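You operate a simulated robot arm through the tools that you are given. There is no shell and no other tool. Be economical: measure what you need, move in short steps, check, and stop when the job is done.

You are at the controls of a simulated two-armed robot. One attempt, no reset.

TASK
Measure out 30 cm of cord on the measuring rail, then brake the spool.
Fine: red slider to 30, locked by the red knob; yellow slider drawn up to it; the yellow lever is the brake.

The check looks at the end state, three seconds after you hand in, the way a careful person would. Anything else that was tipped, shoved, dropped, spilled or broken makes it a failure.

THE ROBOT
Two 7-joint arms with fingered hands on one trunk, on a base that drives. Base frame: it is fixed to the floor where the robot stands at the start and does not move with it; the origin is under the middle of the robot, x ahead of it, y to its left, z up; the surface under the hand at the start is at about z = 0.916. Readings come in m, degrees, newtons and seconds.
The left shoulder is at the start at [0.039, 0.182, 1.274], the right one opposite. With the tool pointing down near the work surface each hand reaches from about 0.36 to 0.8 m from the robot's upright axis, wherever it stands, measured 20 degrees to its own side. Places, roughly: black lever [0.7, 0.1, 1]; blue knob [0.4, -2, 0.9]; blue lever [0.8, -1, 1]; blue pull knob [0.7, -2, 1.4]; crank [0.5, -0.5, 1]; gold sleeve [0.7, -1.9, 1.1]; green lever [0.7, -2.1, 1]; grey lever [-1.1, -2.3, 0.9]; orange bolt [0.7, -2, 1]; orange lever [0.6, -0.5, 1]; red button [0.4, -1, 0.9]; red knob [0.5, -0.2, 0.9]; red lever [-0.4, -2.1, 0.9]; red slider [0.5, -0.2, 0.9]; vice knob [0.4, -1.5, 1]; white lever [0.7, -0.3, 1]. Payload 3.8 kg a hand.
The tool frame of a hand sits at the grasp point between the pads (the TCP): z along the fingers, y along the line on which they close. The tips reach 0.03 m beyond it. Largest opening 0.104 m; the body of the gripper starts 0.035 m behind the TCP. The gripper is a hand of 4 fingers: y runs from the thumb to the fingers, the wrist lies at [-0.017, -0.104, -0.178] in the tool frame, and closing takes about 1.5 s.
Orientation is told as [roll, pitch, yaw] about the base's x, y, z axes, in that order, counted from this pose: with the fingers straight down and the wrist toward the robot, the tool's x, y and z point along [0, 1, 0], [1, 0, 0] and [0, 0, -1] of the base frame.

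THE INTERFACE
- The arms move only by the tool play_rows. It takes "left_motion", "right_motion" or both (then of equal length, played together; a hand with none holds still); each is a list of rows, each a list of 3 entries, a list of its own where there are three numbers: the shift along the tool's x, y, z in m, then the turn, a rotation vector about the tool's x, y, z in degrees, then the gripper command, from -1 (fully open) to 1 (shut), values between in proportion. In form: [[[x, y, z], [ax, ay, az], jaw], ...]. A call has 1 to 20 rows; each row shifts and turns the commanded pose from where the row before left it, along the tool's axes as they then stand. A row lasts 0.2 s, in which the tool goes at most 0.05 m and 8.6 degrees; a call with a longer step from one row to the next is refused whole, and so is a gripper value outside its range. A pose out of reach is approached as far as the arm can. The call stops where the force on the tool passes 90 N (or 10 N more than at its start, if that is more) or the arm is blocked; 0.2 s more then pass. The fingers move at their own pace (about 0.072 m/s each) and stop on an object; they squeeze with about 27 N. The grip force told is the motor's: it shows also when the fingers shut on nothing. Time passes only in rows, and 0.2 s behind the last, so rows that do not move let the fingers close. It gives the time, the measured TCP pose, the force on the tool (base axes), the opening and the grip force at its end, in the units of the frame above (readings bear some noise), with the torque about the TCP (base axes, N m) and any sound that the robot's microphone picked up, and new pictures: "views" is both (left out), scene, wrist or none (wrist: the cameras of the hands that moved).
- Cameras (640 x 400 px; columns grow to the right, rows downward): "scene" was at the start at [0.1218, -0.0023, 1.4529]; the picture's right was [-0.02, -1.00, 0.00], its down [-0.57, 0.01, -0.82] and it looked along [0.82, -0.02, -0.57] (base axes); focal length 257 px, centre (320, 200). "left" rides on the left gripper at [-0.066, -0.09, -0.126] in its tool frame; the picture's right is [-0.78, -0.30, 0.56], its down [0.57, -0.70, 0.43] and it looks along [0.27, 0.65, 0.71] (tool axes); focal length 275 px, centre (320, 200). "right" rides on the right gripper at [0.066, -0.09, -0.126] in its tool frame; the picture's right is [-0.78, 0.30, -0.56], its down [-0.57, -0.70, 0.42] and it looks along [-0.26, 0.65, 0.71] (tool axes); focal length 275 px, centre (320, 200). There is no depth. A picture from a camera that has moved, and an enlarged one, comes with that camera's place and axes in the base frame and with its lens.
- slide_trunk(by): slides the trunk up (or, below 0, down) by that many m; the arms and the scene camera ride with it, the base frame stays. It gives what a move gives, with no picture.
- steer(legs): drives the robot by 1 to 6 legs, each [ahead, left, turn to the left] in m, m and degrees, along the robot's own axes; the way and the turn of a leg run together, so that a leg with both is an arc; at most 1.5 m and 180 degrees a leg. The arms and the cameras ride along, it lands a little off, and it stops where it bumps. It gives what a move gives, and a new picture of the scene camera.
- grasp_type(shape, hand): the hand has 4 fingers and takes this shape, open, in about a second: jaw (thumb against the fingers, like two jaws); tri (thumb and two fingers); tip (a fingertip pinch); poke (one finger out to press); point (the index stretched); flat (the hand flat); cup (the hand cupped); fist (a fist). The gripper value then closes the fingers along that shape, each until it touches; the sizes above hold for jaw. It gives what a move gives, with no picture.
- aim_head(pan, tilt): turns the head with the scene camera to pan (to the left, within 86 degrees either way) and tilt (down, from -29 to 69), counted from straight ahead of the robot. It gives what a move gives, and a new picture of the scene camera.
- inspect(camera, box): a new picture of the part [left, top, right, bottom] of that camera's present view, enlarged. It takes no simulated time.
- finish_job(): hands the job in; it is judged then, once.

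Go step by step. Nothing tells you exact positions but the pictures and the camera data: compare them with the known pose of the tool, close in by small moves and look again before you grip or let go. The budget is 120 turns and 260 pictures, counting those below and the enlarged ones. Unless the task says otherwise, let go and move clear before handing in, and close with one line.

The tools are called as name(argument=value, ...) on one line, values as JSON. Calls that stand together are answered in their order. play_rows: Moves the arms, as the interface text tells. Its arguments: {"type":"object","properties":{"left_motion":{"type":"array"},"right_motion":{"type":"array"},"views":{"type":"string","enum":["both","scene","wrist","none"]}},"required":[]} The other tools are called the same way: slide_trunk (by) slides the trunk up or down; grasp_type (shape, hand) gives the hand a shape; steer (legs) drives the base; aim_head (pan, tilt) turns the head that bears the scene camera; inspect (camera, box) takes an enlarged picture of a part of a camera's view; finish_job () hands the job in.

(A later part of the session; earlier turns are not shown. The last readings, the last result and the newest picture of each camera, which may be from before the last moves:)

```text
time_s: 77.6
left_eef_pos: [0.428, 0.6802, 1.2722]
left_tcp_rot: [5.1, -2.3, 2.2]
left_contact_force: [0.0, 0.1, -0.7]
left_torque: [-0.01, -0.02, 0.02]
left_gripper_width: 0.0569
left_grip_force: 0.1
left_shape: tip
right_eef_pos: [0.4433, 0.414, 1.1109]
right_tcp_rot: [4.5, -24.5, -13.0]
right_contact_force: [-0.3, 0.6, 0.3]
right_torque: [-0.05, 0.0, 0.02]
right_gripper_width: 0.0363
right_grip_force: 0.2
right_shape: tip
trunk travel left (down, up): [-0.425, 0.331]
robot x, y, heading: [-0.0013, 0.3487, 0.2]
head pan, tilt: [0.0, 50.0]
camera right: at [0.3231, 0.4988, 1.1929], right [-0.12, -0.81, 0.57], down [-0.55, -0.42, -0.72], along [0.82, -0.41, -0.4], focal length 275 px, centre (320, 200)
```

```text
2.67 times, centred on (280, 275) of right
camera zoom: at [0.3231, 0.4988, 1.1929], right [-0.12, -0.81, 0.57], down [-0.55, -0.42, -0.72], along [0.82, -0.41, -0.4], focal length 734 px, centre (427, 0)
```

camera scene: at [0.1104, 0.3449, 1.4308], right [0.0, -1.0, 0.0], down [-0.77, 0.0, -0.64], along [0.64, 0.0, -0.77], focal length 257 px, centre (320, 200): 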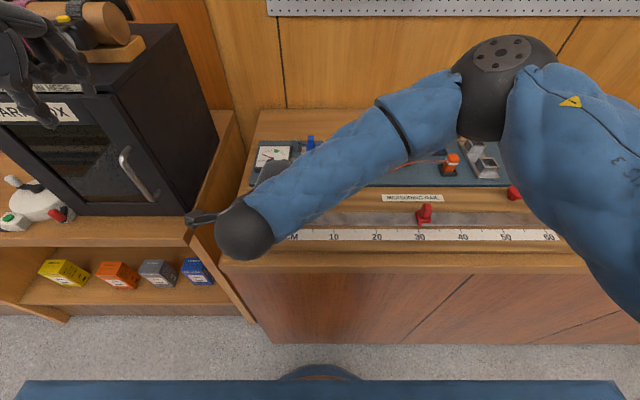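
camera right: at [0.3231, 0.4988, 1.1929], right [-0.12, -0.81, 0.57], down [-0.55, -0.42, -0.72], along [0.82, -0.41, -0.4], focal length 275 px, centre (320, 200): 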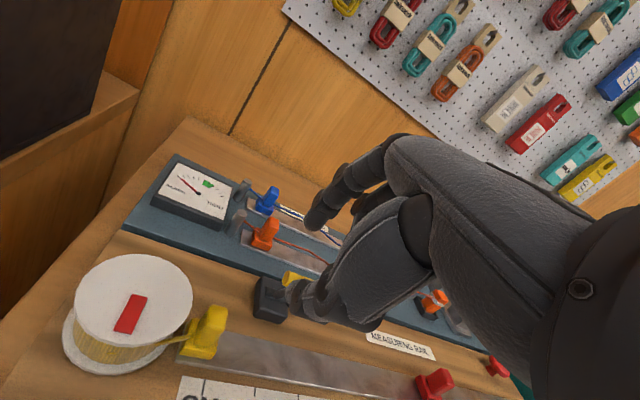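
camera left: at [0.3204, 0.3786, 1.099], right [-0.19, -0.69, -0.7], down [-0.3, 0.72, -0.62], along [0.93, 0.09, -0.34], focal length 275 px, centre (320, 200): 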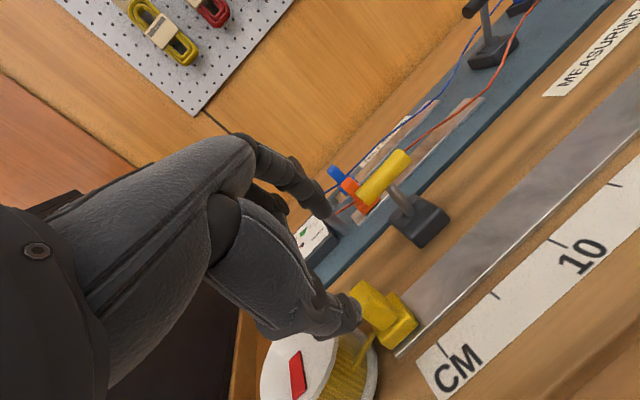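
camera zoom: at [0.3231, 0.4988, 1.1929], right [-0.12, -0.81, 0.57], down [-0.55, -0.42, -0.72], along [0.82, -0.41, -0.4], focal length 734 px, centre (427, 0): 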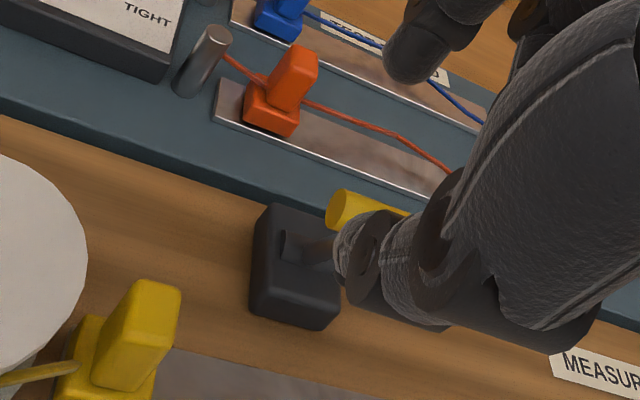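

I'll swing the right hand aside to get a clear view of the lever and yellow slider.

play_rows(right_motion=[[[-0.04, 0.01, -0.02], [0, 0, 0], 0.3], [[-0.045, 0.01, 0], [0, 0, 0], 0.3], [[-0.045, 0.01, 0], [0, 0, 0], 0.3], [[-0.045, 0.01, 0], [0, 0, 0], 0.3], [[-0.045, 0.01, 0], [0, 0, 0], 0.3], [[0, 0, 0], [0, 0, 0], 0.3]], views="scene")

inspect(camera="scene", box=[230, 165, 350, 245])

inspect(camera="right", box=[0, 0, 640, 400])

```text
time_s: 79.0
left_eef_pos: [0.4258, 0.68, 1.2725]
left_tcp_rot: [5.1, -2.3, 2.0]
left_contact_force: [-1.0, 0.7, -0.3]
left_torque: [0.0, 0.03, -0.01]
left_gripper_width: 0.057
left_grip_force: 0.1
left_shape: tip
right_eef_pos: [0.437, 0.1902, 1.1319]
right_tcp_rot: [4.4, -24.5, -13.0]
right_contact_force: [-0.6, 0.5, 0.1]
right_torque: [-0.01, -0.05, -0.02]
right_gripper_width: 0.0364
right_grip_force: 0.0
right_shape: tip
trunk travel left (down, up): [-0.425, 0.331]
robot x, y, heading: [0.0038, 0.3444, -0.2]
head pan, tilt: [0.0, 50.0]
camera scene: at [0.1107, 0.3471, 1.4308], right [0.0, -1.0, 0.0], down [-0.77, 0.0, -0.64], along [0.64, 0.0, -0.77], focal length 257 px, centre (320, 200)
```

scene: 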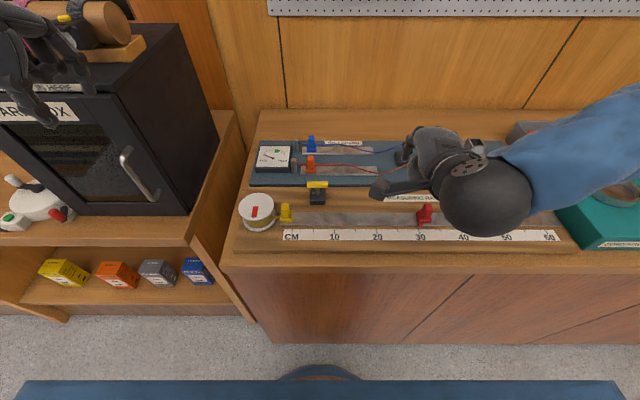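

```text
5.00 times, centred on (290, 205) of scene
camera zoom: at [0.1107, 0.3471, 1.4308], right [0.0, -1.0, 0.0], down [-0.77, 0.0, -0.64], along [0.64, 0.0, -0.77], focal length 1287 px, centre (470, 175)
```

zoom: 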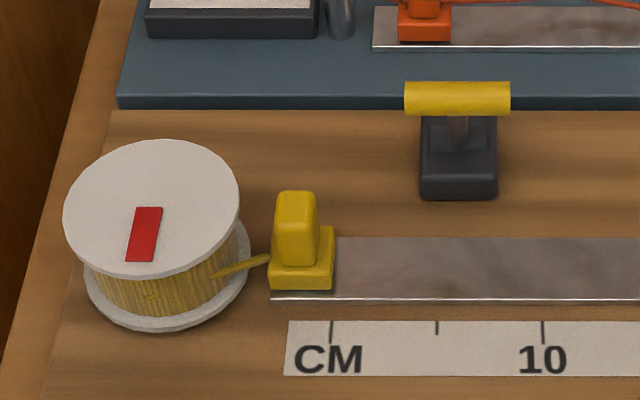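

```text
1.00 times, centred on (320, 200) of right (not enlarged: the box is as wide or as high as the picture)
camera zoom: at [0.3171, 0.2755, 1.2141], right [-0.12, -0.81, 0.57], down [-0.55, -0.42, -0.72], along [0.82, -0.41, -0.4], focal length 275 px, centre (320, 200)
```

zoom: 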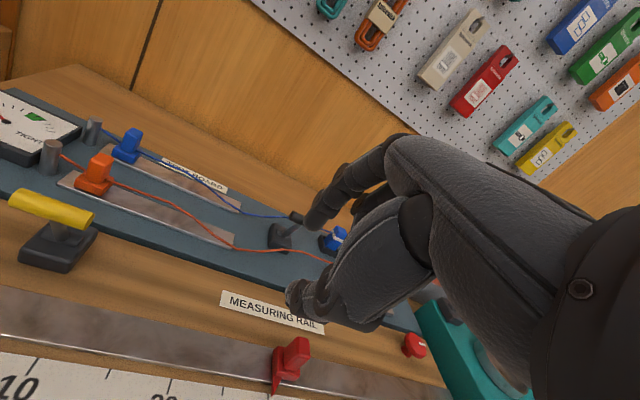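

The lever leans about 25° toward the robot, and the spool holds the cord firm. That suggests the lever's present position is the braked one. I'll push the lever away with the closed right fingertips, which I can undo, and then try the slider again.

play_rows(right_motion=[[[0.031, -0.0133, 0.0197], [0, 0, 0], 0.9], [[0.031, -0.0133, 0.0197], [0, 0, 0], 1], [[0.031, -0.0133, 0.0197], [0, 0, 0], 1], [[0.031, -0.0133, 0.0197], [0, 0, 0], 1], [[0.031, -0.0133, 0.0197], [0, 0, 0], 1], [[0, 0, 0], [0, 0, 0], 1]], views="wrist")

inspect(camera="scene", box=[240, 140, 400, 240])

```text
time_s: 80.4
left_eef_pos: [0.4271, 0.6775, 1.2716]
left_tcp_rot: [5.1, -2.3, 2.1]
left_contact_force: [0.0, 0.1, -0.1]
left_torque: [0.01, -0.02, -0.02]
left_gripper_width: 0.0571
left_grip_force: 0.0
left_shape: tip
right_eef_pos: [0.4503, 0.3504, 1.0233]
right_tcp_rot: [4.6, -24.4, -13.2]
right_contact_force: [-0.5, -0.2, -0.4]
right_torque: [0.02, 0.0, -0.02]
right_gripper_width: 0.0001
right_grip_force: 26.7
right_shape: tip
trunk travel left (down, up): [-0.425, 0.331]
robot x, y, heading: [-0.0018, 0.3414, 0.0]
head pan, tilt: [0.0, 50.0]
camera right: at [0.329, 0.4359, 1.1059], right [-0.12, -0.81, 0.57], down [-0.55, -0.42, -0.72], along [0.82, -0.4, -0.4], focal length 275 px, centre (320, 200)
```

right: 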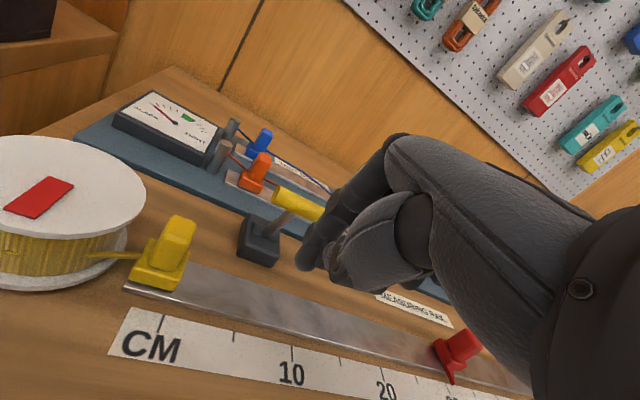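

```text
4.00 times, centred on (320, 190) of scene
camera zoom: at [0.1103, 0.3443, 1.4309], right [0.0, -1.0, 0.0], down [-0.77, 0.0, -0.64], along [0.64, 0.0, -0.77], focal length 1030 px, centre (320, 240)
```

zoom: 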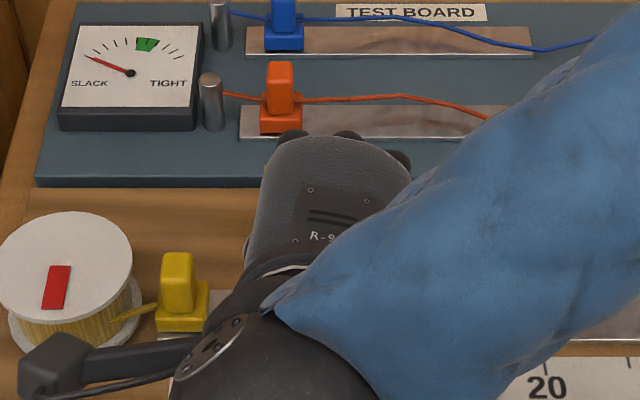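

The fingertips are just in front of the bar. I'll push forward (+x) in 1.5 cm steps.

play_rows(right_motion=[[[0.0029, 0.0133, 0.0063], [0, 0, 0], 1], [[0.0029, 0.0133, 0.0063], [0, 0, 0], 1], [[0.0029, 0.0133, 0.0063], [0, 0, 0], 1]], views="wrist")

```text
time_s: 81.2
left_eef_pos: [0.4276, 0.6784, 1.2721]
left_tcp_rot: [5.1, -2.3, 2.1]
left_contact_force: [-0.6, -0.5, 0.5]
left_torque: [0.01, 0.02, -0.01]
left_gripper_width: 0.0571
left_grip_force: 0.1
left_shape: tip
right_eef_pos: [0.4959, 0.3501, 1.0257]
right_tcp_rot: [4.6, -24.4, -13.1]
right_contact_force: [-0.7, 0.1, 0.8]
right_torque: [-0.02, 0.02, 0.01]
right_gripper_width: 0.0
right_grip_force: 27.1
right_shape: tip
trunk travel left (down, up): [-0.425, 0.331]
robot x, y, heading: [0.0043, 0.3436, -0.1]
head pan, tilt: [0.0, 50.0]
camera right: at [0.3754, 0.4357, 1.1077], right [-0.12, -0.81, 0.57], down [-0.55, -0.42, -0.72], along [0.82, -0.4, -0.4], focal length 275 px, centre (320, 200)
```

right: 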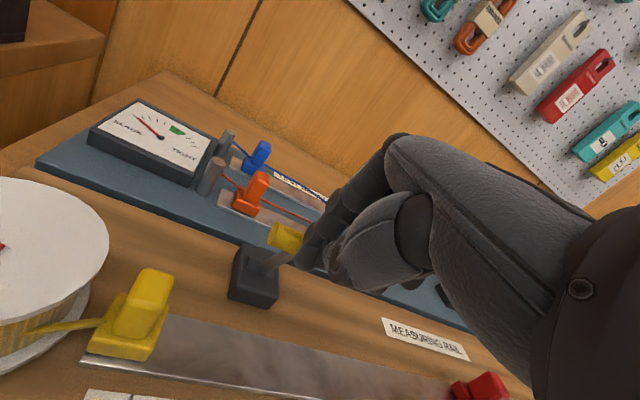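

There is almost no force yet. I'll continue the push.

play_rows(right_motion=[[[0.0029, 0.0133, 0.0063], [0, 0, 0], 1], [[0.0029, 0.0133, 0.0063], [0, 0, 0], 1]], views="wrist")

inspect(camera="right", box=[160, 160, 400, 310])

```text
time_s: 81.8
left_eef_pos: [0.4272, 0.6781, 1.2721]
left_tcp_rot: [5.2, -2.4, 2.1]
left_contact_force: [-0.1, 0.5, -0.2]
left_torque: [0.0, 0.01, -0.01]
left_gripper_width: 0.057
left_grip_force: 0.1
left_shape: tip
right_eef_pos: [0.5252, 0.3513, 1.0247]
right_tcp_rot: [4.5, -24.4, -13.1]
right_contact_force: [0.0, -0.3, -0.7]
right_torque: [0.01, -0.01, 0.0]
right_gripper_width: 0.0001
right_grip_force: 26.8
right_shape: tip
trunk travel left (down, up): [-0.425, 0.331]
robot x, y, heading: [0.0014, 0.345, -0.0]
head pan, tilt: [0.0, 50.0]
camera right: at [0.4057, 0.4366, 1.1075], right [-0.12, -0.81, 0.57], down [-0.56, -0.42, -0.72], along [0.82, -0.41, -0.4], focal length 275 px, centre (320, 200)
```

right: 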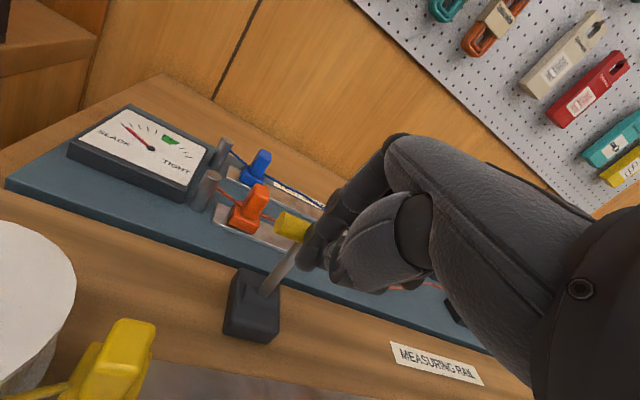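

```text
2.67 times, centred on (280, 235) of right
camera zoom: at [0.4057, 0.4366, 1.1075], right [-0.12, -0.81, 0.57], down [-0.56, -0.42, -0.72], along [0.82, -0.41, -0.4], focal length 734 px, centre (427, 107)
```

zoom: 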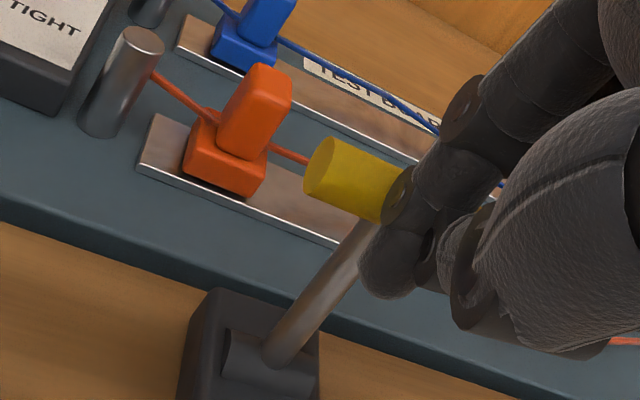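

The lever is swinging over. I'll continue until it resists.

play_rows(right_motion=[[[0.002, 0.0089, 0.0042], [0, 0, 0], 1], [[0.002, 0.0089, 0.0042], [0, 0, 0], 1], [[0.002, 0.0089, 0.0042], [0, 0, 0], 1]], views="none")

inspect(camera="right", box=[160, 160, 400, 310])

```text
time_s: 82.6
left_eef_pos: [0.4257, 0.6792, 1.2728]
left_tcp_rot: [5.1, -2.3, 2.1]
left_contact_force: [0.7, 0.8, -0.3]
left_torque: [-0.02, -0.02, 0.01]
left_gripper_width: 0.0574
left_grip_force: 0.1
left_shape: tip
right_eef_pos: [0.5554, 0.3515, 1.0258]
right_tcp_rot: [4.7, -24.5, -13.1]
right_contact_force: [-0.1, 0.3, -0.5]
right_torque: [0.03, 0.01, 0.0]
right_gripper_width: 0.0003
right_grip_force: 27.2
right_shape: tip
trunk travel left (down, up): [-0.425, 0.331]
robot x, y, heading: [-0.0004, 0.348, 0.2]
head pan, tilt: [0.0, 50.0]
```

```text
2.67 times, centred on (280, 235) of right
camera zoom: at [0.435, 0.4368, 1.1085], right [-0.12, -0.81, 0.57], down [-0.55, -0.42, -0.72], along [0.82, -0.41, -0.4], focal length 734 px, centre (427, 107)
```

zoom: 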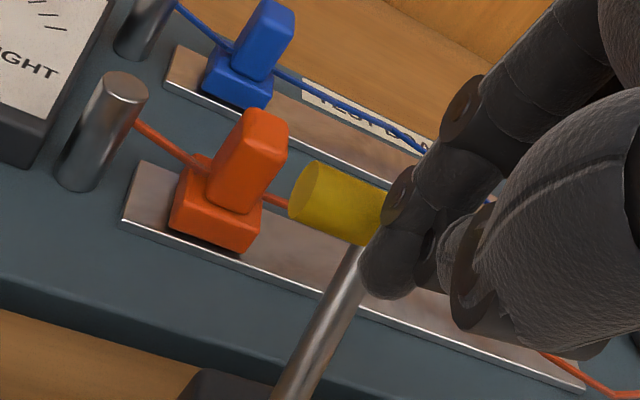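

It is still moving freely. I'll go on a little more.

play_rows(right_motion=[[[0.002, 0.0089, 0.0042], [0, 0, 0], 1], [[0, 0, 0], [0, 0, 0], 1]], views="none")

inspect(camera="right", box=[160, 160, 400, 310])

```text
time_s: 83.2
left_eef_pos: [0.4242, 0.6782, 1.2742]
left_tcp_rot: [5.1, -2.6, 2.1]
left_contact_force: [-0.5, 0.2, -0.1]
left_torque: [-0.01, 0.02, 0.0]
left_gripper_width: 0.0573
left_grip_force: 0.1
left_shape: tip
right_eef_pos: [0.5613, 0.3516, 1.0278]
right_tcp_rot: [4.7, -24.5, -13.0]
right_contact_force: [-18.7, -2.2, 7.0]
right_torque: [-0.07, 0.3, -0.08]
right_gripper_width: 0.0
right_grip_force: 26.8
right_shape: tip
trunk travel left (down, up): [-0.425, 0.331]
robot x, y, heading: [-0.0023, 0.3436, 0.0]
head pan, tilt: [0.0, 50.0]
```

```text
2.67 times, centred on (280, 235) of right
camera zoom: at [0.4408, 0.4373, 1.1096], right [-0.12, -0.81, 0.57], down [-0.55, -0.42, -0.72], along [0.82, -0.4, -0.4], focal length 734 px, centre (427, 107)
```

zoom: 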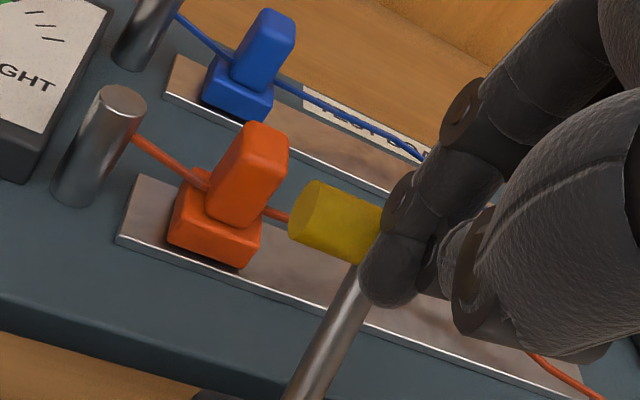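

The lever has reached its far stop. I'll back off and go over the yellow slider again.

play_rows(right_motion=[[[-0.0039, -0.0177, -0.0084], [0, 0, 0], 1], [[0.0015, 0.0083, -0.018], [0, 0, 0], 1], [[0.0015, 0.0083, -0.018], [0, 0, 0], 0.8], [[0.0093, -0.0265, -0.009], [0, 0, 0], 0.5], [[0.0173, -0.0265, -0.009], [0, 0, 0], 0.3], [[0.028, -0.017, -0.006], [0, 0, 0], 0.3], [[0.012, -0.005, 0], [0, 0, 0], 0.3], [[0, 0, 0], [0, 0, 0], 0.3]], views="wrist")

```text
time_s: 85.0
left_eef_pos: [0.4263, 0.6788, 1.2729]
left_tcp_rot: [5.2, -2.4, 2.2]
left_contact_force: [-0.4, 0.4, 0.6]
left_torque: [0.01, -0.02, -0.01]
left_gripper_width: 0.0572
left_grip_force: 0.0
left_shape: tip
right_eef_pos: [0.4803, 0.4332, 1.0632]
right_tcp_rot: [4.5, -24.6, -13.0]
right_contact_force: [0.5, -0.6, 0.6]
right_torque: [0.02, 0.0, 0.0]
right_gripper_width: 0.036
right_grip_force: 0.1
right_shape: tip
trunk travel left (down, up): [-0.425, 0.331]
robot x, y, heading: [-0.0034, 0.3442, 0.1]
head pan, tilt: [0.0, 50.0]
camera right: at [0.3607, 0.5186, 1.1453], right [-0.12, -0.81, 0.57], down [-0.55, -0.42, -0.72], along [0.82, -0.41, -0.4], focal length 275 px, centre (320, 200)
```

right: 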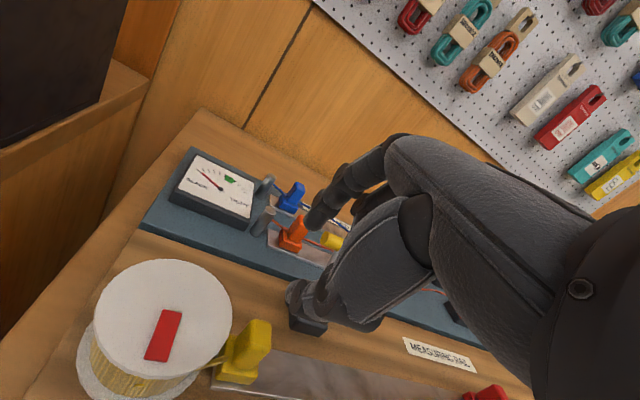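

The lever stays in its far position. I'll go back to the earlier grip pose on the yellow handle, straight down this time.

play_rows(right_motion=[[[-0.0063, -0.0142, 0.0205], [0, 0, 0], 0.3], [[-0.0063, -0.0143, 0.0205], [0, 0, 0], 0.3], [[-0.0013, -0.0075, 0.0163], [0, 0, 0], 0.3], [[-0.0014, -0.0074, 0.0164], [0, 0, 0], 0.3], [[0, 0, 0], [0, 0, 0], 0.3]], views="none")

inspect(camera="right", box=[180, 160, 420, 360])

```text
time_s: 86.2
left_eef_pos: [0.4268, 0.6789, 1.2731]
left_tcp_rot: [5.2, -2.4, 2.1]
left_contact_force: [0.8, 0.0, -0.1]
left_torque: [0.0, -0.01, -0.02]
left_gripper_width: 0.0572
left_grip_force: 0.1
left_shape: tip
right_eef_pos: [0.4699, 0.4253, 0.9753]
right_tcp_rot: [4.7, -24.5, -13.2]
right_contact_force: [-0.5, 0.1, 0.3]
right_torque: [0.0, 0.01, 0.03]
right_gripper_width: 0.0358
right_grip_force: 0.0
right_shape: tip
trunk travel left (down, up): [-0.425, 0.331]
robot x, y, heading: [0.0009, 0.3464, 0.1]
head pan, tilt: [0.0, 50.0]
```

```text
2.00 times, centred on (300, 260) of right
camera zoom: at [0.3502, 0.5104, 1.0585], right [-0.12, -0.81, 0.57], down [-0.55, -0.42, -0.72], along [0.82, -0.4, -0.4], focal length 551 px, centre (360, 80)
```

zoom: 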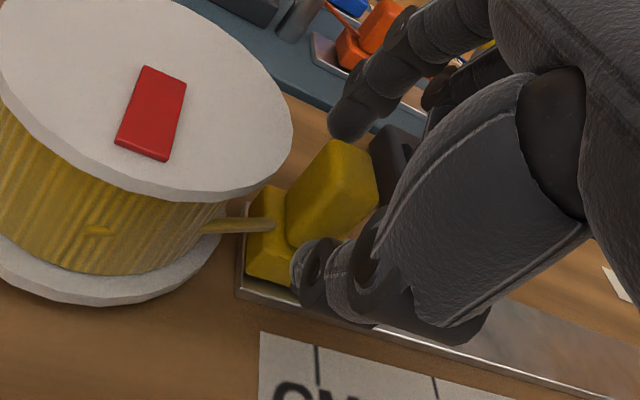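

Positioned as before. I'll close and drag 1.5 cm as a test.

play_rows(right_motion=[[[0, 0, 0], [0, 0, 0], 0.6], [[0, 0, 0], [0, 0, 0], 0.9], [[0, 0, 0], [0, 0, 0], 0.9], [[0, 0, 0], [0, 0, 0], 0.9], [[-0.005, 0.001, 0], [0, 0, 0], 0.9], [[-0.005, 0.001, 0], [0, 0, 0], 0.9], [[-0.005, 0.001, 0], [0, 0, 0], 0.9]], views="none")

inspect(camera="right", box=[180, 160, 420, 360])

```text
time_s: 87.8
left_eef_pos: [0.4267, 0.6795, 1.2723]
left_tcp_rot: [5.0, -2.5, 2.2]
left_contact_force: [-1.2, -0.7, -0.9]
left_torque: [0.02, 0.01, 0.01]
left_gripper_width: 0.0571
left_grip_force: 0.1
left_shape: tip
right_eef_pos: [0.4711, 0.4095, 0.9772]
right_tcp_rot: [4.5, -24.6, -13.1]
right_contact_force: [-2.4, 1.1, -4.5]
right_torque: [0.04, 0.37, -0.12]
right_gripper_width: 0.0214
right_grip_force: 27.1
right_shape: tip
trunk travel left (down, up): [-0.425, 0.331]
robot x, y, heading: [-0.0005, 0.3477, 0.1]
head pan, tilt: [0.0, 50.0]
```

```text
2.00 times, centred on (300, 260) of right
camera zoom: at [0.3504, 0.4955, 1.0585], right [-0.12, -0.81, 0.57], down [-0.55, -0.42, -0.72], along [0.82, -0.4, -0.4], focal length 551 px, centre (360, 80)
```

zoom: 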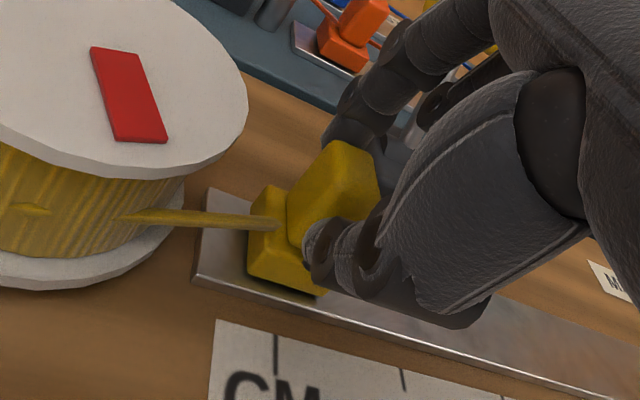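

The slider now moves freely and the spool turns, so the lever's near position is indeed the brake. I'll draw the yellow slider on to y≈0.20, short of where my spare fingers would meet the red handle.

play_rows(right_motion=[[[-0.0137, 0.0029, 0.0002], [0, 0, 0], 0.9], [[-0.0137, 0.0029, 0.0002], [0, 0, 0], 0.9], [[-0.0137, 0.0029, 0.0002], [0, 0, 0], 0.9], [[-0.0137, 0.0029, 0.0002], [0, 0, 0], 0.9], [[-0.0137, 0.0029, 0.0002], [0, 0, 0], 0.9], [[-0.0137, 0.0029, 0.0002], [0, 0, 0], 0.9], [[-0.0137, 0.0029, 0.0002], [0, 0, 0], 0.9], [[-0.0137, 0.0029, 0.0002], [0, 0, 0], 0.9], [[-0.0137, 0.0029, 0.0002], [0, 0, 0], 0.9], [[-0.0137, 0.0029, 0.0002], [0, 0, 0], 0.9], [[-0.0137, 0.0029, 0.0002], [0, 0, 0], 0.9], [[-0.0137, 0.0029, 0.0002], [0, 0, 0], 0.9], [[-0.0137, 0.0029, 0.0002], [0, 0, 0], 0.9], [[-0.0137, 0.0029, 0.0002], [0, 0, 0], 0.9], [[0, 0, 0], [0, 0, 0], 0.9]])

```text
time_s: 91.0
left_eef_pos: [0.4283, 0.6795, 1.2726]
left_tcp_rot: [5.0, -2.4, 2.1]
left_contact_force: [-0.2, -0.1, -0.9]
left_torque: [0.01, -0.01, 0.01]
left_gripper_width: 0.0569
left_grip_force: 0.1
left_shape: tip
right_eef_pos: [0.4705, 0.2132, 0.9778]
right_tcp_rot: [4.4, -24.6, -13.1]
right_contact_force: [3.0, -0.3, -13.1]
right_torque: [0.0, 0.32, -0.15]
right_gripper_width: 0.0209
right_grip_force: 27.3
right_shape: tip
trunk travel left (down, up): [-0.425, 0.331]
robot x, y, heading: [-0.0008, 0.3461, 0.0]
head pan, tilt: [0.0, 50.0]
camera scene: at [0.1121, 0.3452, 1.4307], right [0.0, -1.0, 0.0], down [-0.77, 0.0, -0.64], along [0.64, 0.0, -0.77], focal length 257 px, centre (320, 200)
camera right: at [0.3507, 0.2983, 1.0594], right [-0.12, -0.81, 0.57], down [-0.55, -0.42, -0.72], along [0.82, -0.41, -0.4], focal length 275 px, centre (320, 200)
```

scene: 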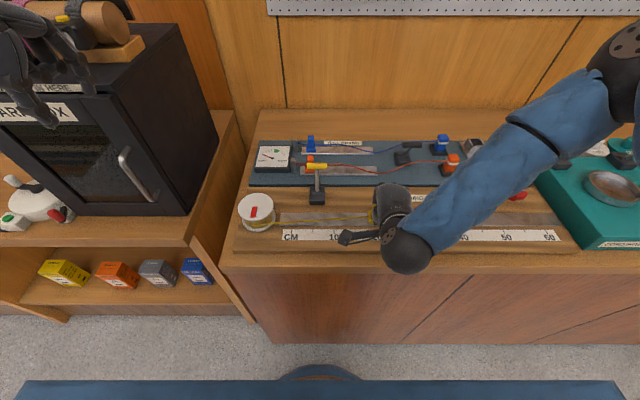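
right: 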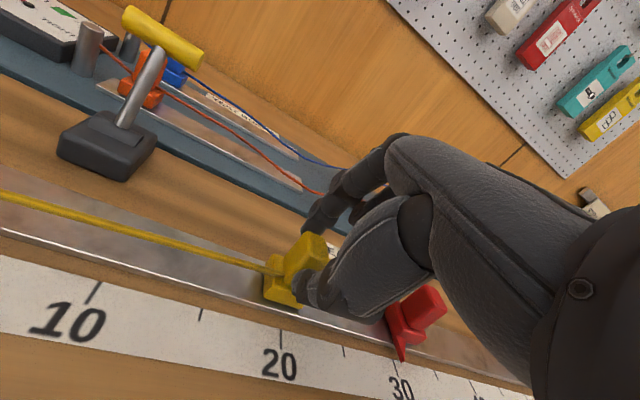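

The yellow slider is drawn to about 20 and the cord runs straight. I'll release here, lift off and change to a single-finger shape to push it the rest of the way.

play_rows(right_motion=[[[0, 0, 0], [0, 0, 0], 0.5], [[0, 0, 0], [0, 0, 0], 0.3], [[0, 0, 0], [0, 0, 0], 0.3], [[0.0015, 0.0083, -0.018], [0, 0, 0], 0.3], [[0.0022, 0.0125, -0.027], [0, 0, 0], 0.3], [[0.0022, 0.0125, -0.027], [0, 0, 0], 0.3], [[0.0022, 0.0125, -0.027], [0, 0, 0], 0.3], [[0.0022, 0.0125, -0.027], [0, 0, 0], 0.3], [[0.03, 0, 0], [7, 0, 0], 0.3], [[0.03, 0, 0], [8, 0, 0], 0.3], [[0.01, 0, 0], [8, 0, 0], 0.3], [[0, 0, 0], [0, 0, -6], 0.3], [[0, 0, 0], [0, 0, -6], 0.3]], views="none")

grasp_type(shape="poke", hand="right")

play_rows(right_motion=[[[0, 0, 0], [0, 0, 0], 1], [[0, 0, 0], [0, 0, 0], 1]])

inspect(camera="scene", box=[280, 140, 460, 250])

```text
time_s: 93.8
left_eef_pos: [0.4264, 0.679, 1.2727]
left_tcp_rot: [5.2, -2.4, 2.0]
left_contact_force: [0.8, 0.7, 0.5]
left_torque: [-0.01, -0.01, 0.0]
left_gripper_width: 0.0573
left_grip_force: 0.1
left_shape: tip
right_eef_pos: [0.4847, 0.2818, 1.1207]
right_tcp_rot: [3.8, -2.4, 0.7]
right_contact_force: [-0.5, -0.2, 0.5]
right_torque: [0.02, 0.02, 0.01]
right_gripper_width: 0.0361
right_grip_force: 0.1
right_shape: tip
trunk travel left (down, up): [-0.425, 0.331]
robot x, y, heading: [-0.0003, 0.3454, 0.3]
head pan, tilt: [0.0, 50.0]
```

```text
time_s: 94.7
left_eef_pos: [0.4271, 0.6788, 1.2712]
left_tcp_rot: [5.2, -2.5, 2.0]
left_contact_force: [0.1, -0.4, 0.1]
left_torque: [0.01, 0.01, -0.02]
left_gripper_width: 0.0571
left_grip_force: 0.0
left_shape: tip
right_eef_pos: [0.4851, 0.2823, 1.1207]
right_tcp_rot: [3.7, -2.4, 0.7]
right_contact_force: [-0.8, -0.3, 0.4]
right_torque: [-0.02, -0.01, 0.01]
right_gripper_width: 0.0001
right_grip_force: 0.1
right_shape: poke
trunk travel left (down, up): [-0.425, 0.331]
robot x, y, heading: [-0.0007, 0.3427, 0.0]
head pan, tilt: [0.0, 50.0]
```

```text
time_s: 95.3
left_eef_pos: [0.4257, 0.6789, 1.2738]
left_tcp_rot: [5.0, -2.5, 2.0]
left_contact_force: [0.4, 0.6, -0.1]
left_torque: [-0.01, -0.01, 0.01]
left_gripper_width: 0.0571
left_grip_force: 0.1
left_shape: tip
right_eef_pos: [0.484, 0.2814, 1.1201]
right_tcp_rot: [3.7, -2.4, 0.6]
right_contact_force: [-0.1, 0.0, -0.3]
right_torque: [-0.01, 0.02, 0.0]
right_gripper_width: 0.0
right_grip_force: 0.1
right_shape: poke
trunk travel left (down, up): [-0.425, 0.331]
robot x, y, heading: [0.0051, 0.342, -0.0]
head pan, tilt: [0.0, 50.0]
camera scene: at [0.1105, 0.3452, 1.4308], right [0.0, -1.0, 0.0], down [-0.77, 0.0, -0.64], along [0.64, 0.0, -0.77], focal length 257 px, centre (320, 200)
camera right: at [0.388, 0.3389, 1.2472], right [0.28, -0.81, 0.52], down [-0.68, -0.55, -0.49], along [0.68, -0.21, -0.7], focal length 275 px, centre (320, 200)
```

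scene: 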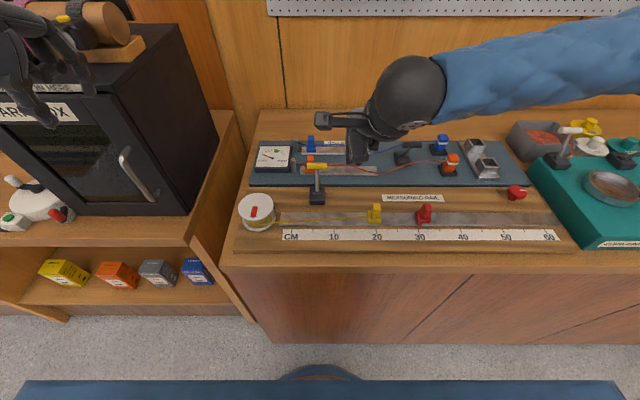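
right: 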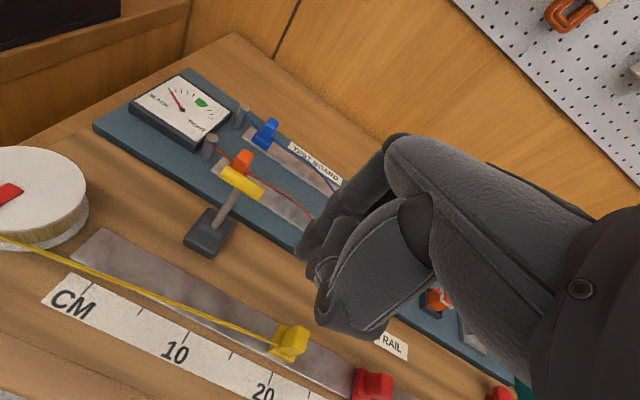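

```text
3.56 times, centred on (370, 195) of scene
camera zoom: at [0.1105, 0.3452, 1.4308], right [0.0, -1.0, 0.0], down [-0.77, 0.0, -0.64], along [0.64, 0.0, -0.77], focal length 915 px, centre (142, 218)
```

zoom: 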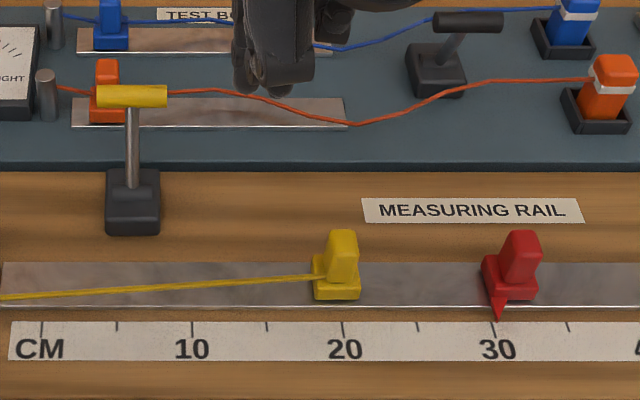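

The yellow slider sits at about 20 and red at 30. I'll set the poke finger out and see where its tip is.

play_rows(right_motion=[[[0, 0, 0], [0, 0, 0], -1], [[0, 0, 0], [0, 0, 0], -1], [[0, 0, 0], [0, 0, 0], -1]], views="wrist")

inspect(camera="scene", box=[310, 100, 430, 200])

```text
time_s: 96.1
left_eef_pos: [0.4273, 0.6794, 1.2727]
left_tcp_rot: [5.2, -2.3, 2.0]
left_contact_force: [-0.4, 0.1, 0.5]
left_torque: [-0.01, 0.01, -0.01]
left_gripper_width: 0.0573
left_grip_force: 0.1
left_shape: tip
right_eef_pos: [0.4837, 0.2817, 1.1216]
right_tcp_rot: [3.6, -2.4, 0.5]
right_contact_force: [0.1, -0.8, -0.3]
right_torque: [0.0, 0.02, -0.01]
right_gripper_width: 0.0
right_grip_force: 0.0
right_shape: poke
trunk travel left (down, up): [-0.425, 0.331]
robot x, y, heading: [-0.0021, 0.348, -0.2]
head pan, tilt: [0.0, 50.0]
camera right: at [0.388, 0.3388, 1.2472], right [0.28, -0.81, 0.52], down [-0.68, -0.55, -0.49], along [0.68, -0.21, -0.7], focal length 275 px, centre (320, 200)
```

right: 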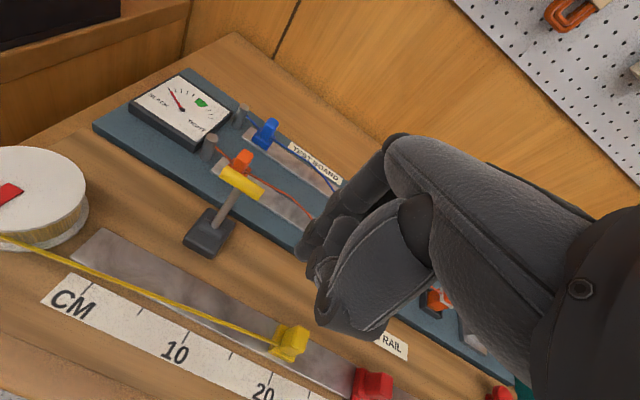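

```text
4.00 times, centred on (370, 150) of scene
camera zoom: at [0.1105, 0.3452, 1.4308], right [0.0, -1.0, 0.0], down [-0.77, 0.0, -0.64], along [0.64, 0.0, -0.77], focal length 1030 px, centre (120, 400)
```

zoom: 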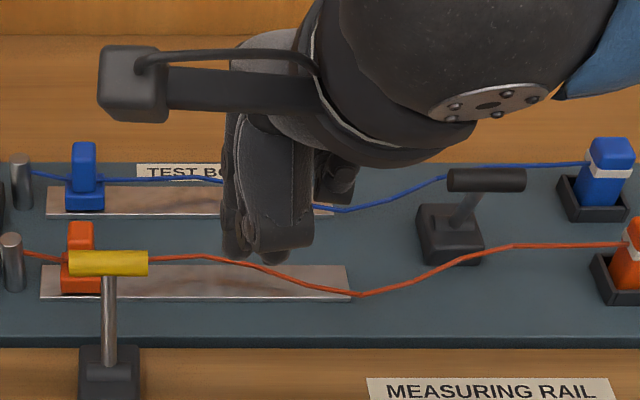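

The poke hand's folded fingers lead on the wrong side, so the left hand is better for the final pull, since its index leads toward red. I'll retract the right hand upward and drive the base back 0.2 m to the right.

play_rows(right_motion=[[[-0.02, 0, -0.035], [0, 0, 0], 0], [[-0.03, 0, -0.03], [0, 0, 0], 0], [[-0.04, 0, -0.02], [0, 0, 0], 0], [[-0.045, 0, 0], [0, 0, 0], 0], [[-0.045, 0, 0], [0, 0, 0], 0], [[-0.045, 0, 0], [0, 0, 0], 0], [[-0.045, 0, 0], [0, 0, 0], 0], [[-0.04, 0, 0], [0, 0, 0], 0], [[0, 0, 0], [0, 0, 0], 0]], views="none")

steer(legs=[[0, -0.2, 0]])

```text
time_s: 98.1
left_eef_pos: [0.4274, 0.6791, 1.2725]
left_tcp_rot: [5.1, -2.4, 2.1]
left_contact_force: [-0.8, -0.3, 0.0]
left_torque: [-0.03, 0.04, -0.02]
left_gripper_width: 0.0571
left_grip_force: 0.0
left_shape: tip
right_eef_pos: [0.4853, -0.0333, 1.1837]
right_tcp_rot: [3.6, -2.5, 0.8]
right_contact_force: [0.0, -0.5, -0.3]
right_torque: [-0.02, -0.02, -0.02]
right_gripper_width: 0.0
right_grip_force: 0.2
right_shape: poke
trunk travel left (down, up): [-0.425, 0.331]
robot x, y, heading: [-0.0015, 0.3443, 0.1]
head pan, tilt: [0.0, 50.0]
```

```text
time_s: 99.7
left_eef_pos: [0.4273, 0.4773, 1.2732]
left_tcp_rot: [5.1, -2.4, 1.9]
left_contact_force: [-0.8, -0.3, 1.1]
left_torque: [0.0, 0.03, 0.02]
left_gripper_width: 0.0573
left_grip_force: 0.0
left_shape: tip
right_eef_pos: [0.4841, -0.2375, 1.1842]
right_tcp_rot: [3.8, -2.4, 0.3]
right_contact_force: [-0.5, -0.5, 0.0]
right_torque: [0.04, 0.02, 0.0]
right_gripper_width: 0.0002
right_grip_force: 0.1
right_shape: poke
trunk travel left (down, up): [-0.425, 0.331]
robot x, y, heading: [-0.0051, 0.1453, 0.1]
head pan, tilt: [0.0, 50.0]
camera scene: at [0.1104, 0.1433, 1.4308], right [0.0, -1.0, 0.0], down [-0.77, 0.0, -0.64], along [0.64, 0.0, -0.77], focal length 257 px, centre (320, 200)
```

scene: 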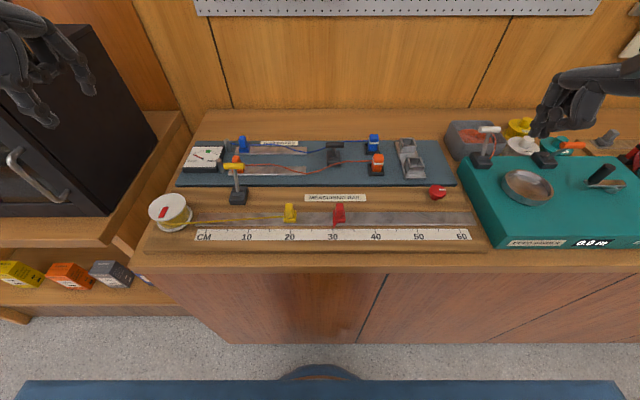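

I have a clear view. Now the left hand goes over the yellow slider, at about [0.484, 0.213], with the upright pinch that worked on red.

play_rows(left_motion=[[[-0.044, 0.009, 0], [0, -5, -2], -0.1], [[-0.044, 0.009, 0], [0, 0, 0], -0.1], [[-0.044, 0.009, 0], [2, 0, 0], -0.1], [[-0.044, 0.009, 0], [0, 0, 0], -0.1], [[-0.044, 0.01, 0], [0, 0, 0], -0.1], [[-0.044, 0.01, 0], [0, 0, 0], -0.1], [[0, 0, 0.045], [0, 0, 0], 0], [[0, 0, 0.045], [0, 0, 0], 0], [[0, 0, 0.045], [0, 0, 0], 0], [[0, 0, 0.045], [0, 0, 0], 0], [[0, 0, 0.04], [0, 0, 0], 0], [[0, 0, 0], [0, 0, 0], 0]])

inspect(camera="left", box=[220, 130, 460, 370])

```text
time_s: 102.3
left_eef_pos: [0.5042, 0.2169, 1.0472]
left_tcp_rot: [0.0, -0.6, 3.9]
left_contact_force: [0.1, -0.1, -0.6]
left_torque: [0.01, -0.02, -0.01]
left_gripper_width: 0.0524
left_grip_force: 0.0
left_shape: tip
right_eef_pos: [0.4848, -0.2349, 1.1844]
right_tcp_rot: [3.7, -2.4, 0.4]
right_contact_force: [-0.2, 0.5, 0.2]
right_torque: [0.02, -0.01, 0.02]
right_gripper_width: 0.0
right_grip_force: 0.1
right_shape: poke
trunk travel left (down, up): [-0.425, 0.331]
robot x, y, heading: [-0.0004, 0.147, -0.3]
head pan, tilt: [0.0, 50.0]
camera scene: at [0.1104, 0.1444, 1.4309], right [0.0, -1.0, 0.0], down [-0.77, 0.0, -0.64], along [0.64, 0.0, -0.77], focal length 257 px, centre (320, 200)
camera left: at [0.4172, 0.1448, 1.1725], right [-0.24, -0.79, -0.56], down [-0.73, 0.52, -0.43], along [0.64, 0.31, -0.71], focal length 275 px, centre (320, 200)
```

scene: 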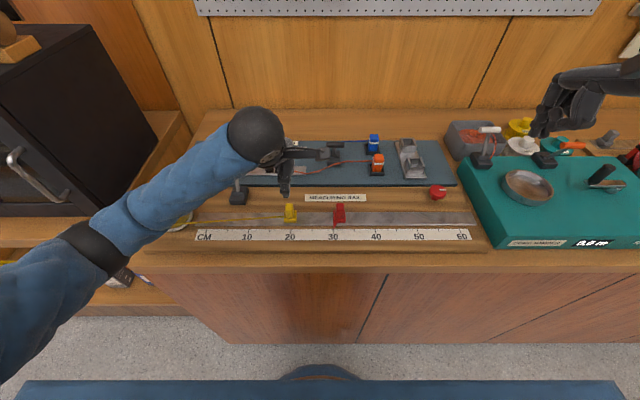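
left: 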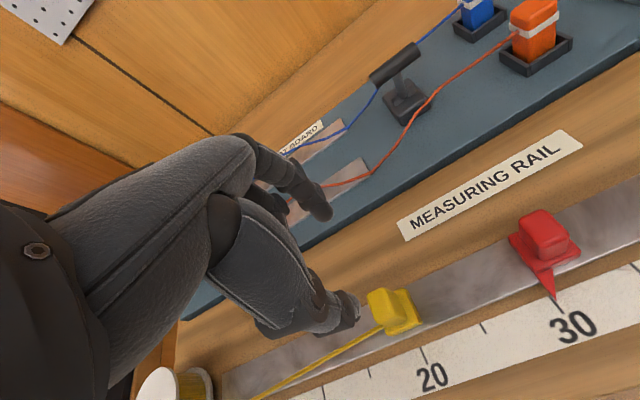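

```text
1.67 times, centred on (340, 250) of left
camera zoom: at [0.4172, 0.1448, 1.1725], right [-0.24, -0.79, -0.56], down [-0.73, 0.52, -0.43], along [0.64, 0.31, -0.71], focal length 459 px, centre (287, 117)
```

zoom: 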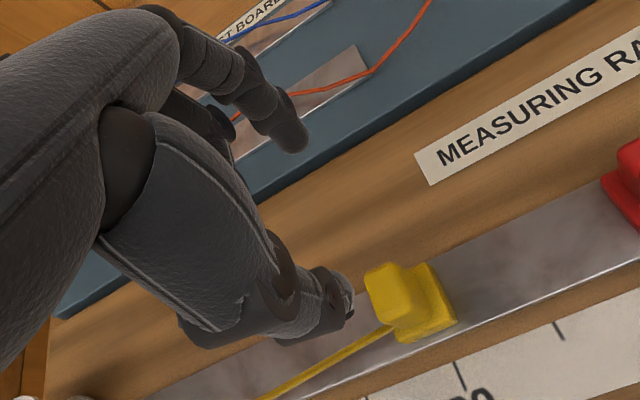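

The yellow handle is at [0.4845, 0.214]. I'll shift back 2 cm and descend, checking just before closing.

play_rows(left_motion=[[[-0.002, -0.0095, 0], [0, 0, 3.9], 0], [[0, -0.0095, 0.015], [0, 0, 0], 0], [[0, 0, 0.02], [0, 0, 0], 0], [[0, 0, 0.02], [0, 0, 0], 0], [[0, 0, 0.02], [0, 0, 0], 0], [[0, 0, 0], [0, 0, 0], 0]], views="none")

inspect(camera="left", box=[220, 130, 460, 370])

```text
time_s: 103.7
left_eef_pos: [0.4826, 0.2153, 0.9734]
left_tcp_rot: [0.1, -0.5, 0.0]
left_contact_force: [-0.1, -0.5, 1.1]
left_torque: [0.0, -0.03, 0.0]
left_gripper_width: 0.0524
left_grip_force: 0.1
left_shape: tip
right_eef_pos: [0.4845, -0.236, 1.1827]
right_tcp_rot: [3.7, -2.4, 0.4]
right_contact_force: [1.1, -0.4, -0.7]
right_torque: [0.0, -0.02, -0.01]
right_gripper_width: 0.0
right_grip_force: 0.1
right_shape: poke
trunk travel left (down, up): [-0.425, 0.331]
robot x, y, heading: [-0.0003, 0.1463, 0.0]
head pan, tilt: [0.0, 50.0]
```

```text
1.67 times, centred on (340, 250) of left
camera zoom: at [0.3941, 0.1475, 1.0993], right [-0.29, -0.78, -0.56], down [-0.7, 0.57, -0.43], along [0.66, 0.27, -0.71], focal length 459 px, centre (287, 117)
```

zoom: 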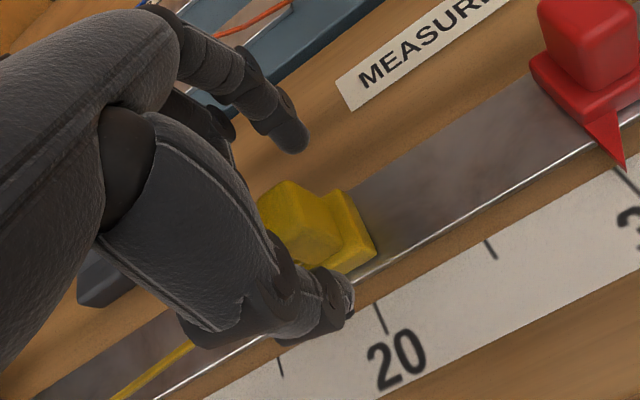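

The handle is between the fingers. I'll close and draw it 6 cm toward red.

play_rows(left_motion=[[[0, 0, 0], [0, 0, 0], 0.4], [[0, 0, 0], [0, 0, 0], 0.7], [[0, 0, 0], [0, 0, 0], 0.9], [[0, 0, 0], [0, 0, 0], 0.9], [[-0.005, 0, 0], [0, 0, 0], 0.9], [[-0.011, 0, 0], [0, 0, 0], 0.9], [[-0.011, 0, 0], [0, 0, 0], 0.9], [[-0.011, 0, 0], [0, 0, 0], 0.9], [[-0.011, 0, 0], [0, 0, 0], 0.9], [[-0.011, 0, 0], [0, 0, 0], 0.9], [[0, 0, 0], [0, 0, 0], 0.9]], views="none")

inspect(camera="left", box=[220, 130, 460, 370])

inspect(camera="scene", box=[270, 190, 366, 250])

```text
time_s: 106.1
left_eef_pos: [0.484, 0.1547, 0.9744]
left_tcp_rot: [0.0, -0.4, -0.1]
left_contact_force: [-8.0, -0.9, -0.5]
left_torque: [0.0, 0.19, 0.15]
left_gripper_width: 0.0169
left_grip_force: 27.7
left_shape: tip
right_eef_pos: [0.4835, -0.2348, 1.1841]
right_tcp_rot: [3.7, -2.4, 0.3]
right_contact_force: [-0.4, 0.0, 0.5]
right_torque: [0.01, 0.0, 0.0]
right_gripper_width: 0.0
right_grip_force: 0.0
right_shape: poke
trunk travel left (down, up): [-0.425, 0.331]
robot x, y, heading: [-0.0027, 0.1465, -0.0]
head pan, tilt: [0.0, 50.0]
```

```text
1.67 times, centred on (340, 250) of left
camera zoom: at [0.3936, 0.0879, 1.0993], right [-0.29, -0.78, -0.56], down [-0.7, 0.57, -0.43], along [0.66, 0.26, -0.71], focal length 459 px, centre (287, 117)
```

zoom: 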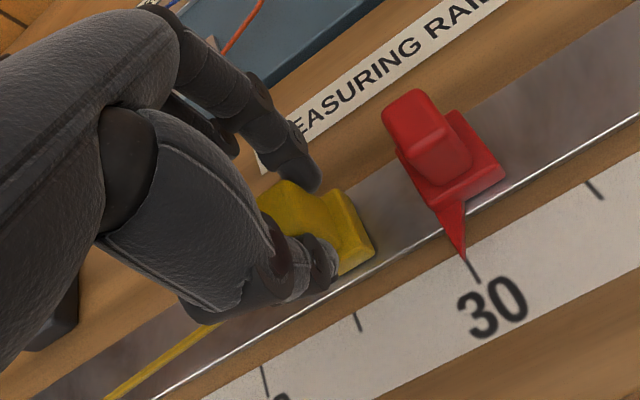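

```text
6.67 times, centred on (318, 220) of scene
camera zoom: at [0.1094, 0.1446, 1.4309], right [0.0, -1.0, 0.0], down [-0.77, 0.0, -0.64], along [0.64, 0.0, -0.77], focal length 1716 px, centre (333, 67)
```

zoom: 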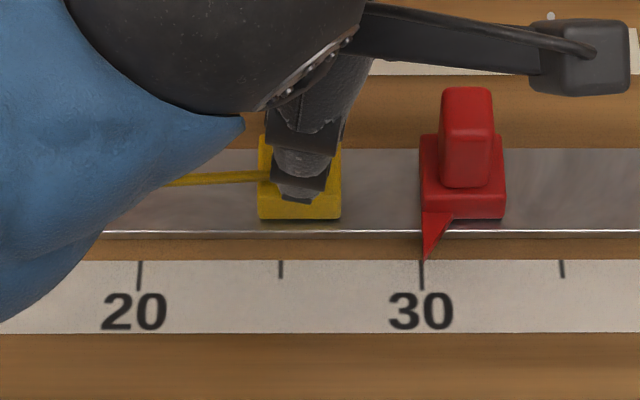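

The gap to red is about 2.8 cm. I'll move 2.5 cm, then creep to contact.

play_rows(left_motion=[[[-0.009, 0, 0], [0, 0, 0], 0.9], [[-0.009, 0, 0], [0, 0, 0], 0.9], [[-0.006, 0, 0], [0, 0, 0], 0.9], [[-0.002, 0, 0], [0, 0, 0], 0.9], [[-0.002, 0, 0], [0, 0, 0], 0.9], [[0, 0, 0], [0, 0, 0], 0.9]], views="none")

inspect(camera="scene", box=[270, 190, 366, 250])

```text
time_s: 107.5
left_eef_pos: [0.4835, 0.1262, 0.9747]
left_tcp_rot: [0.1, -0.5, 0.0]
left_contact_force: [-5.9, 1.2, -6.6]
left_torque: [0.01, 0.11, 0.15]
left_gripper_width: 0.0165
left_grip_force: 27.2
left_shape: tip
right_eef_pos: [0.484, -0.2349, 1.184]
right_tcp_rot: [3.7, -2.4, 0.4]
right_contact_force: [0.9, -0.6, -0.8]
right_torque: [-0.03, 0.0, -0.04]
right_gripper_width: 0.0002
right_grip_force: 0.0
right_shape: poke
trunk travel left (down, up): [-0.425, 0.331]
robot x, y, heading: [-0.002, 0.1483, -0.3]
head pan, tilt: [0.0, 50.0]
```

```text
6.67 times, centred on (318, 220) of scene
camera zoom: at [0.1101, 0.1446, 1.4308], right [0.0, -1.0, 0.0], down [-0.77, 0.0, -0.64], along [0.64, 0.0, -0.77], focal length 1716 px, centre (333, 67)
```

zoom: 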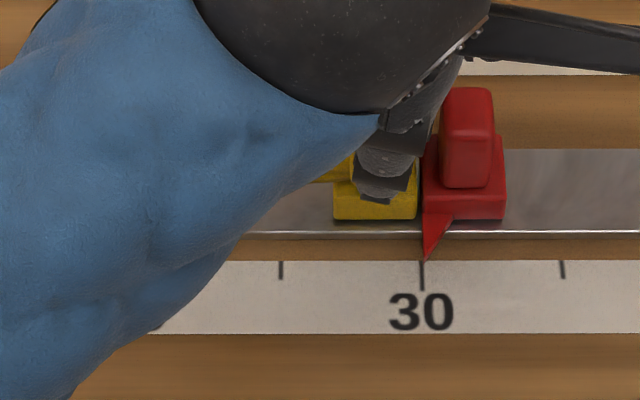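

The gap is only about 1–2 mm. I'll creep further until the force shows contact.

play_rows(left_motion=[[[-0.001, 0, 0], [0, 0, 0], 0.9], [[-0.001, 0, 0], [0, 0, 0], 0.9], [[-0.001, 0, 0], [0, 0, 0], 0.9], [[0, 0, 0], [0, 0, 0], 0.9]], views="none")

inspect(camera="scene", box=[310, 205, 358, 235])

```text
time_s: 108.5
left_eef_pos: [0.4828, 0.1248, 0.9744]
left_tcp_rot: [0.1, -0.5, 0.0]
left_contact_force: [-7.2, 4.3, -7.7]
left_torque: [0.11, 0.14, 0.11]
left_gripper_width: 0.0164
left_grip_force: 27.4
left_shape: tip
right_eef_pos: [0.4833, -0.2351, 1.1839]
right_tcp_rot: [3.7, -2.4, 0.4]
right_contact_force: [0.0, 0.0, 0.5]
right_torque: [0.01, 0.0, -0.02]
right_gripper_width: 0.0
right_grip_force: 0.1
right_shape: poke
trunk travel left (down, up): [-0.425, 0.331]
robot x, y, heading: [-0.0006, 0.1432, -0.2]
head pan, tilt: [0.0, 50.0]
```

```text
13.33 times, centred on (334, 220) of scene
camera zoom: at [0.1099, 0.145, 1.4308], right [0.0, -1.0, 0.0], down [-0.77, 0.0, -0.64], along [0.64, 0.0, -0.77], focal length 3432 px, centre (133, -67)
```

zoom: 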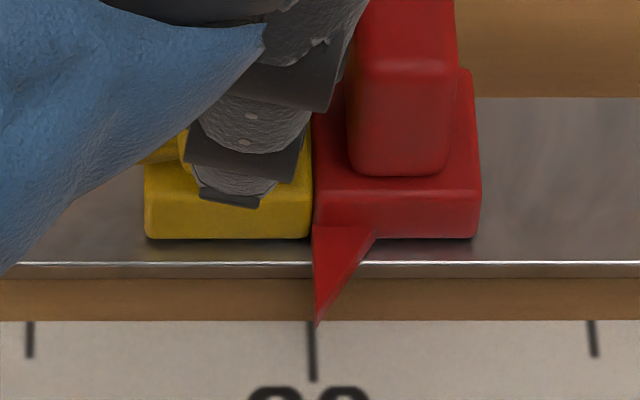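

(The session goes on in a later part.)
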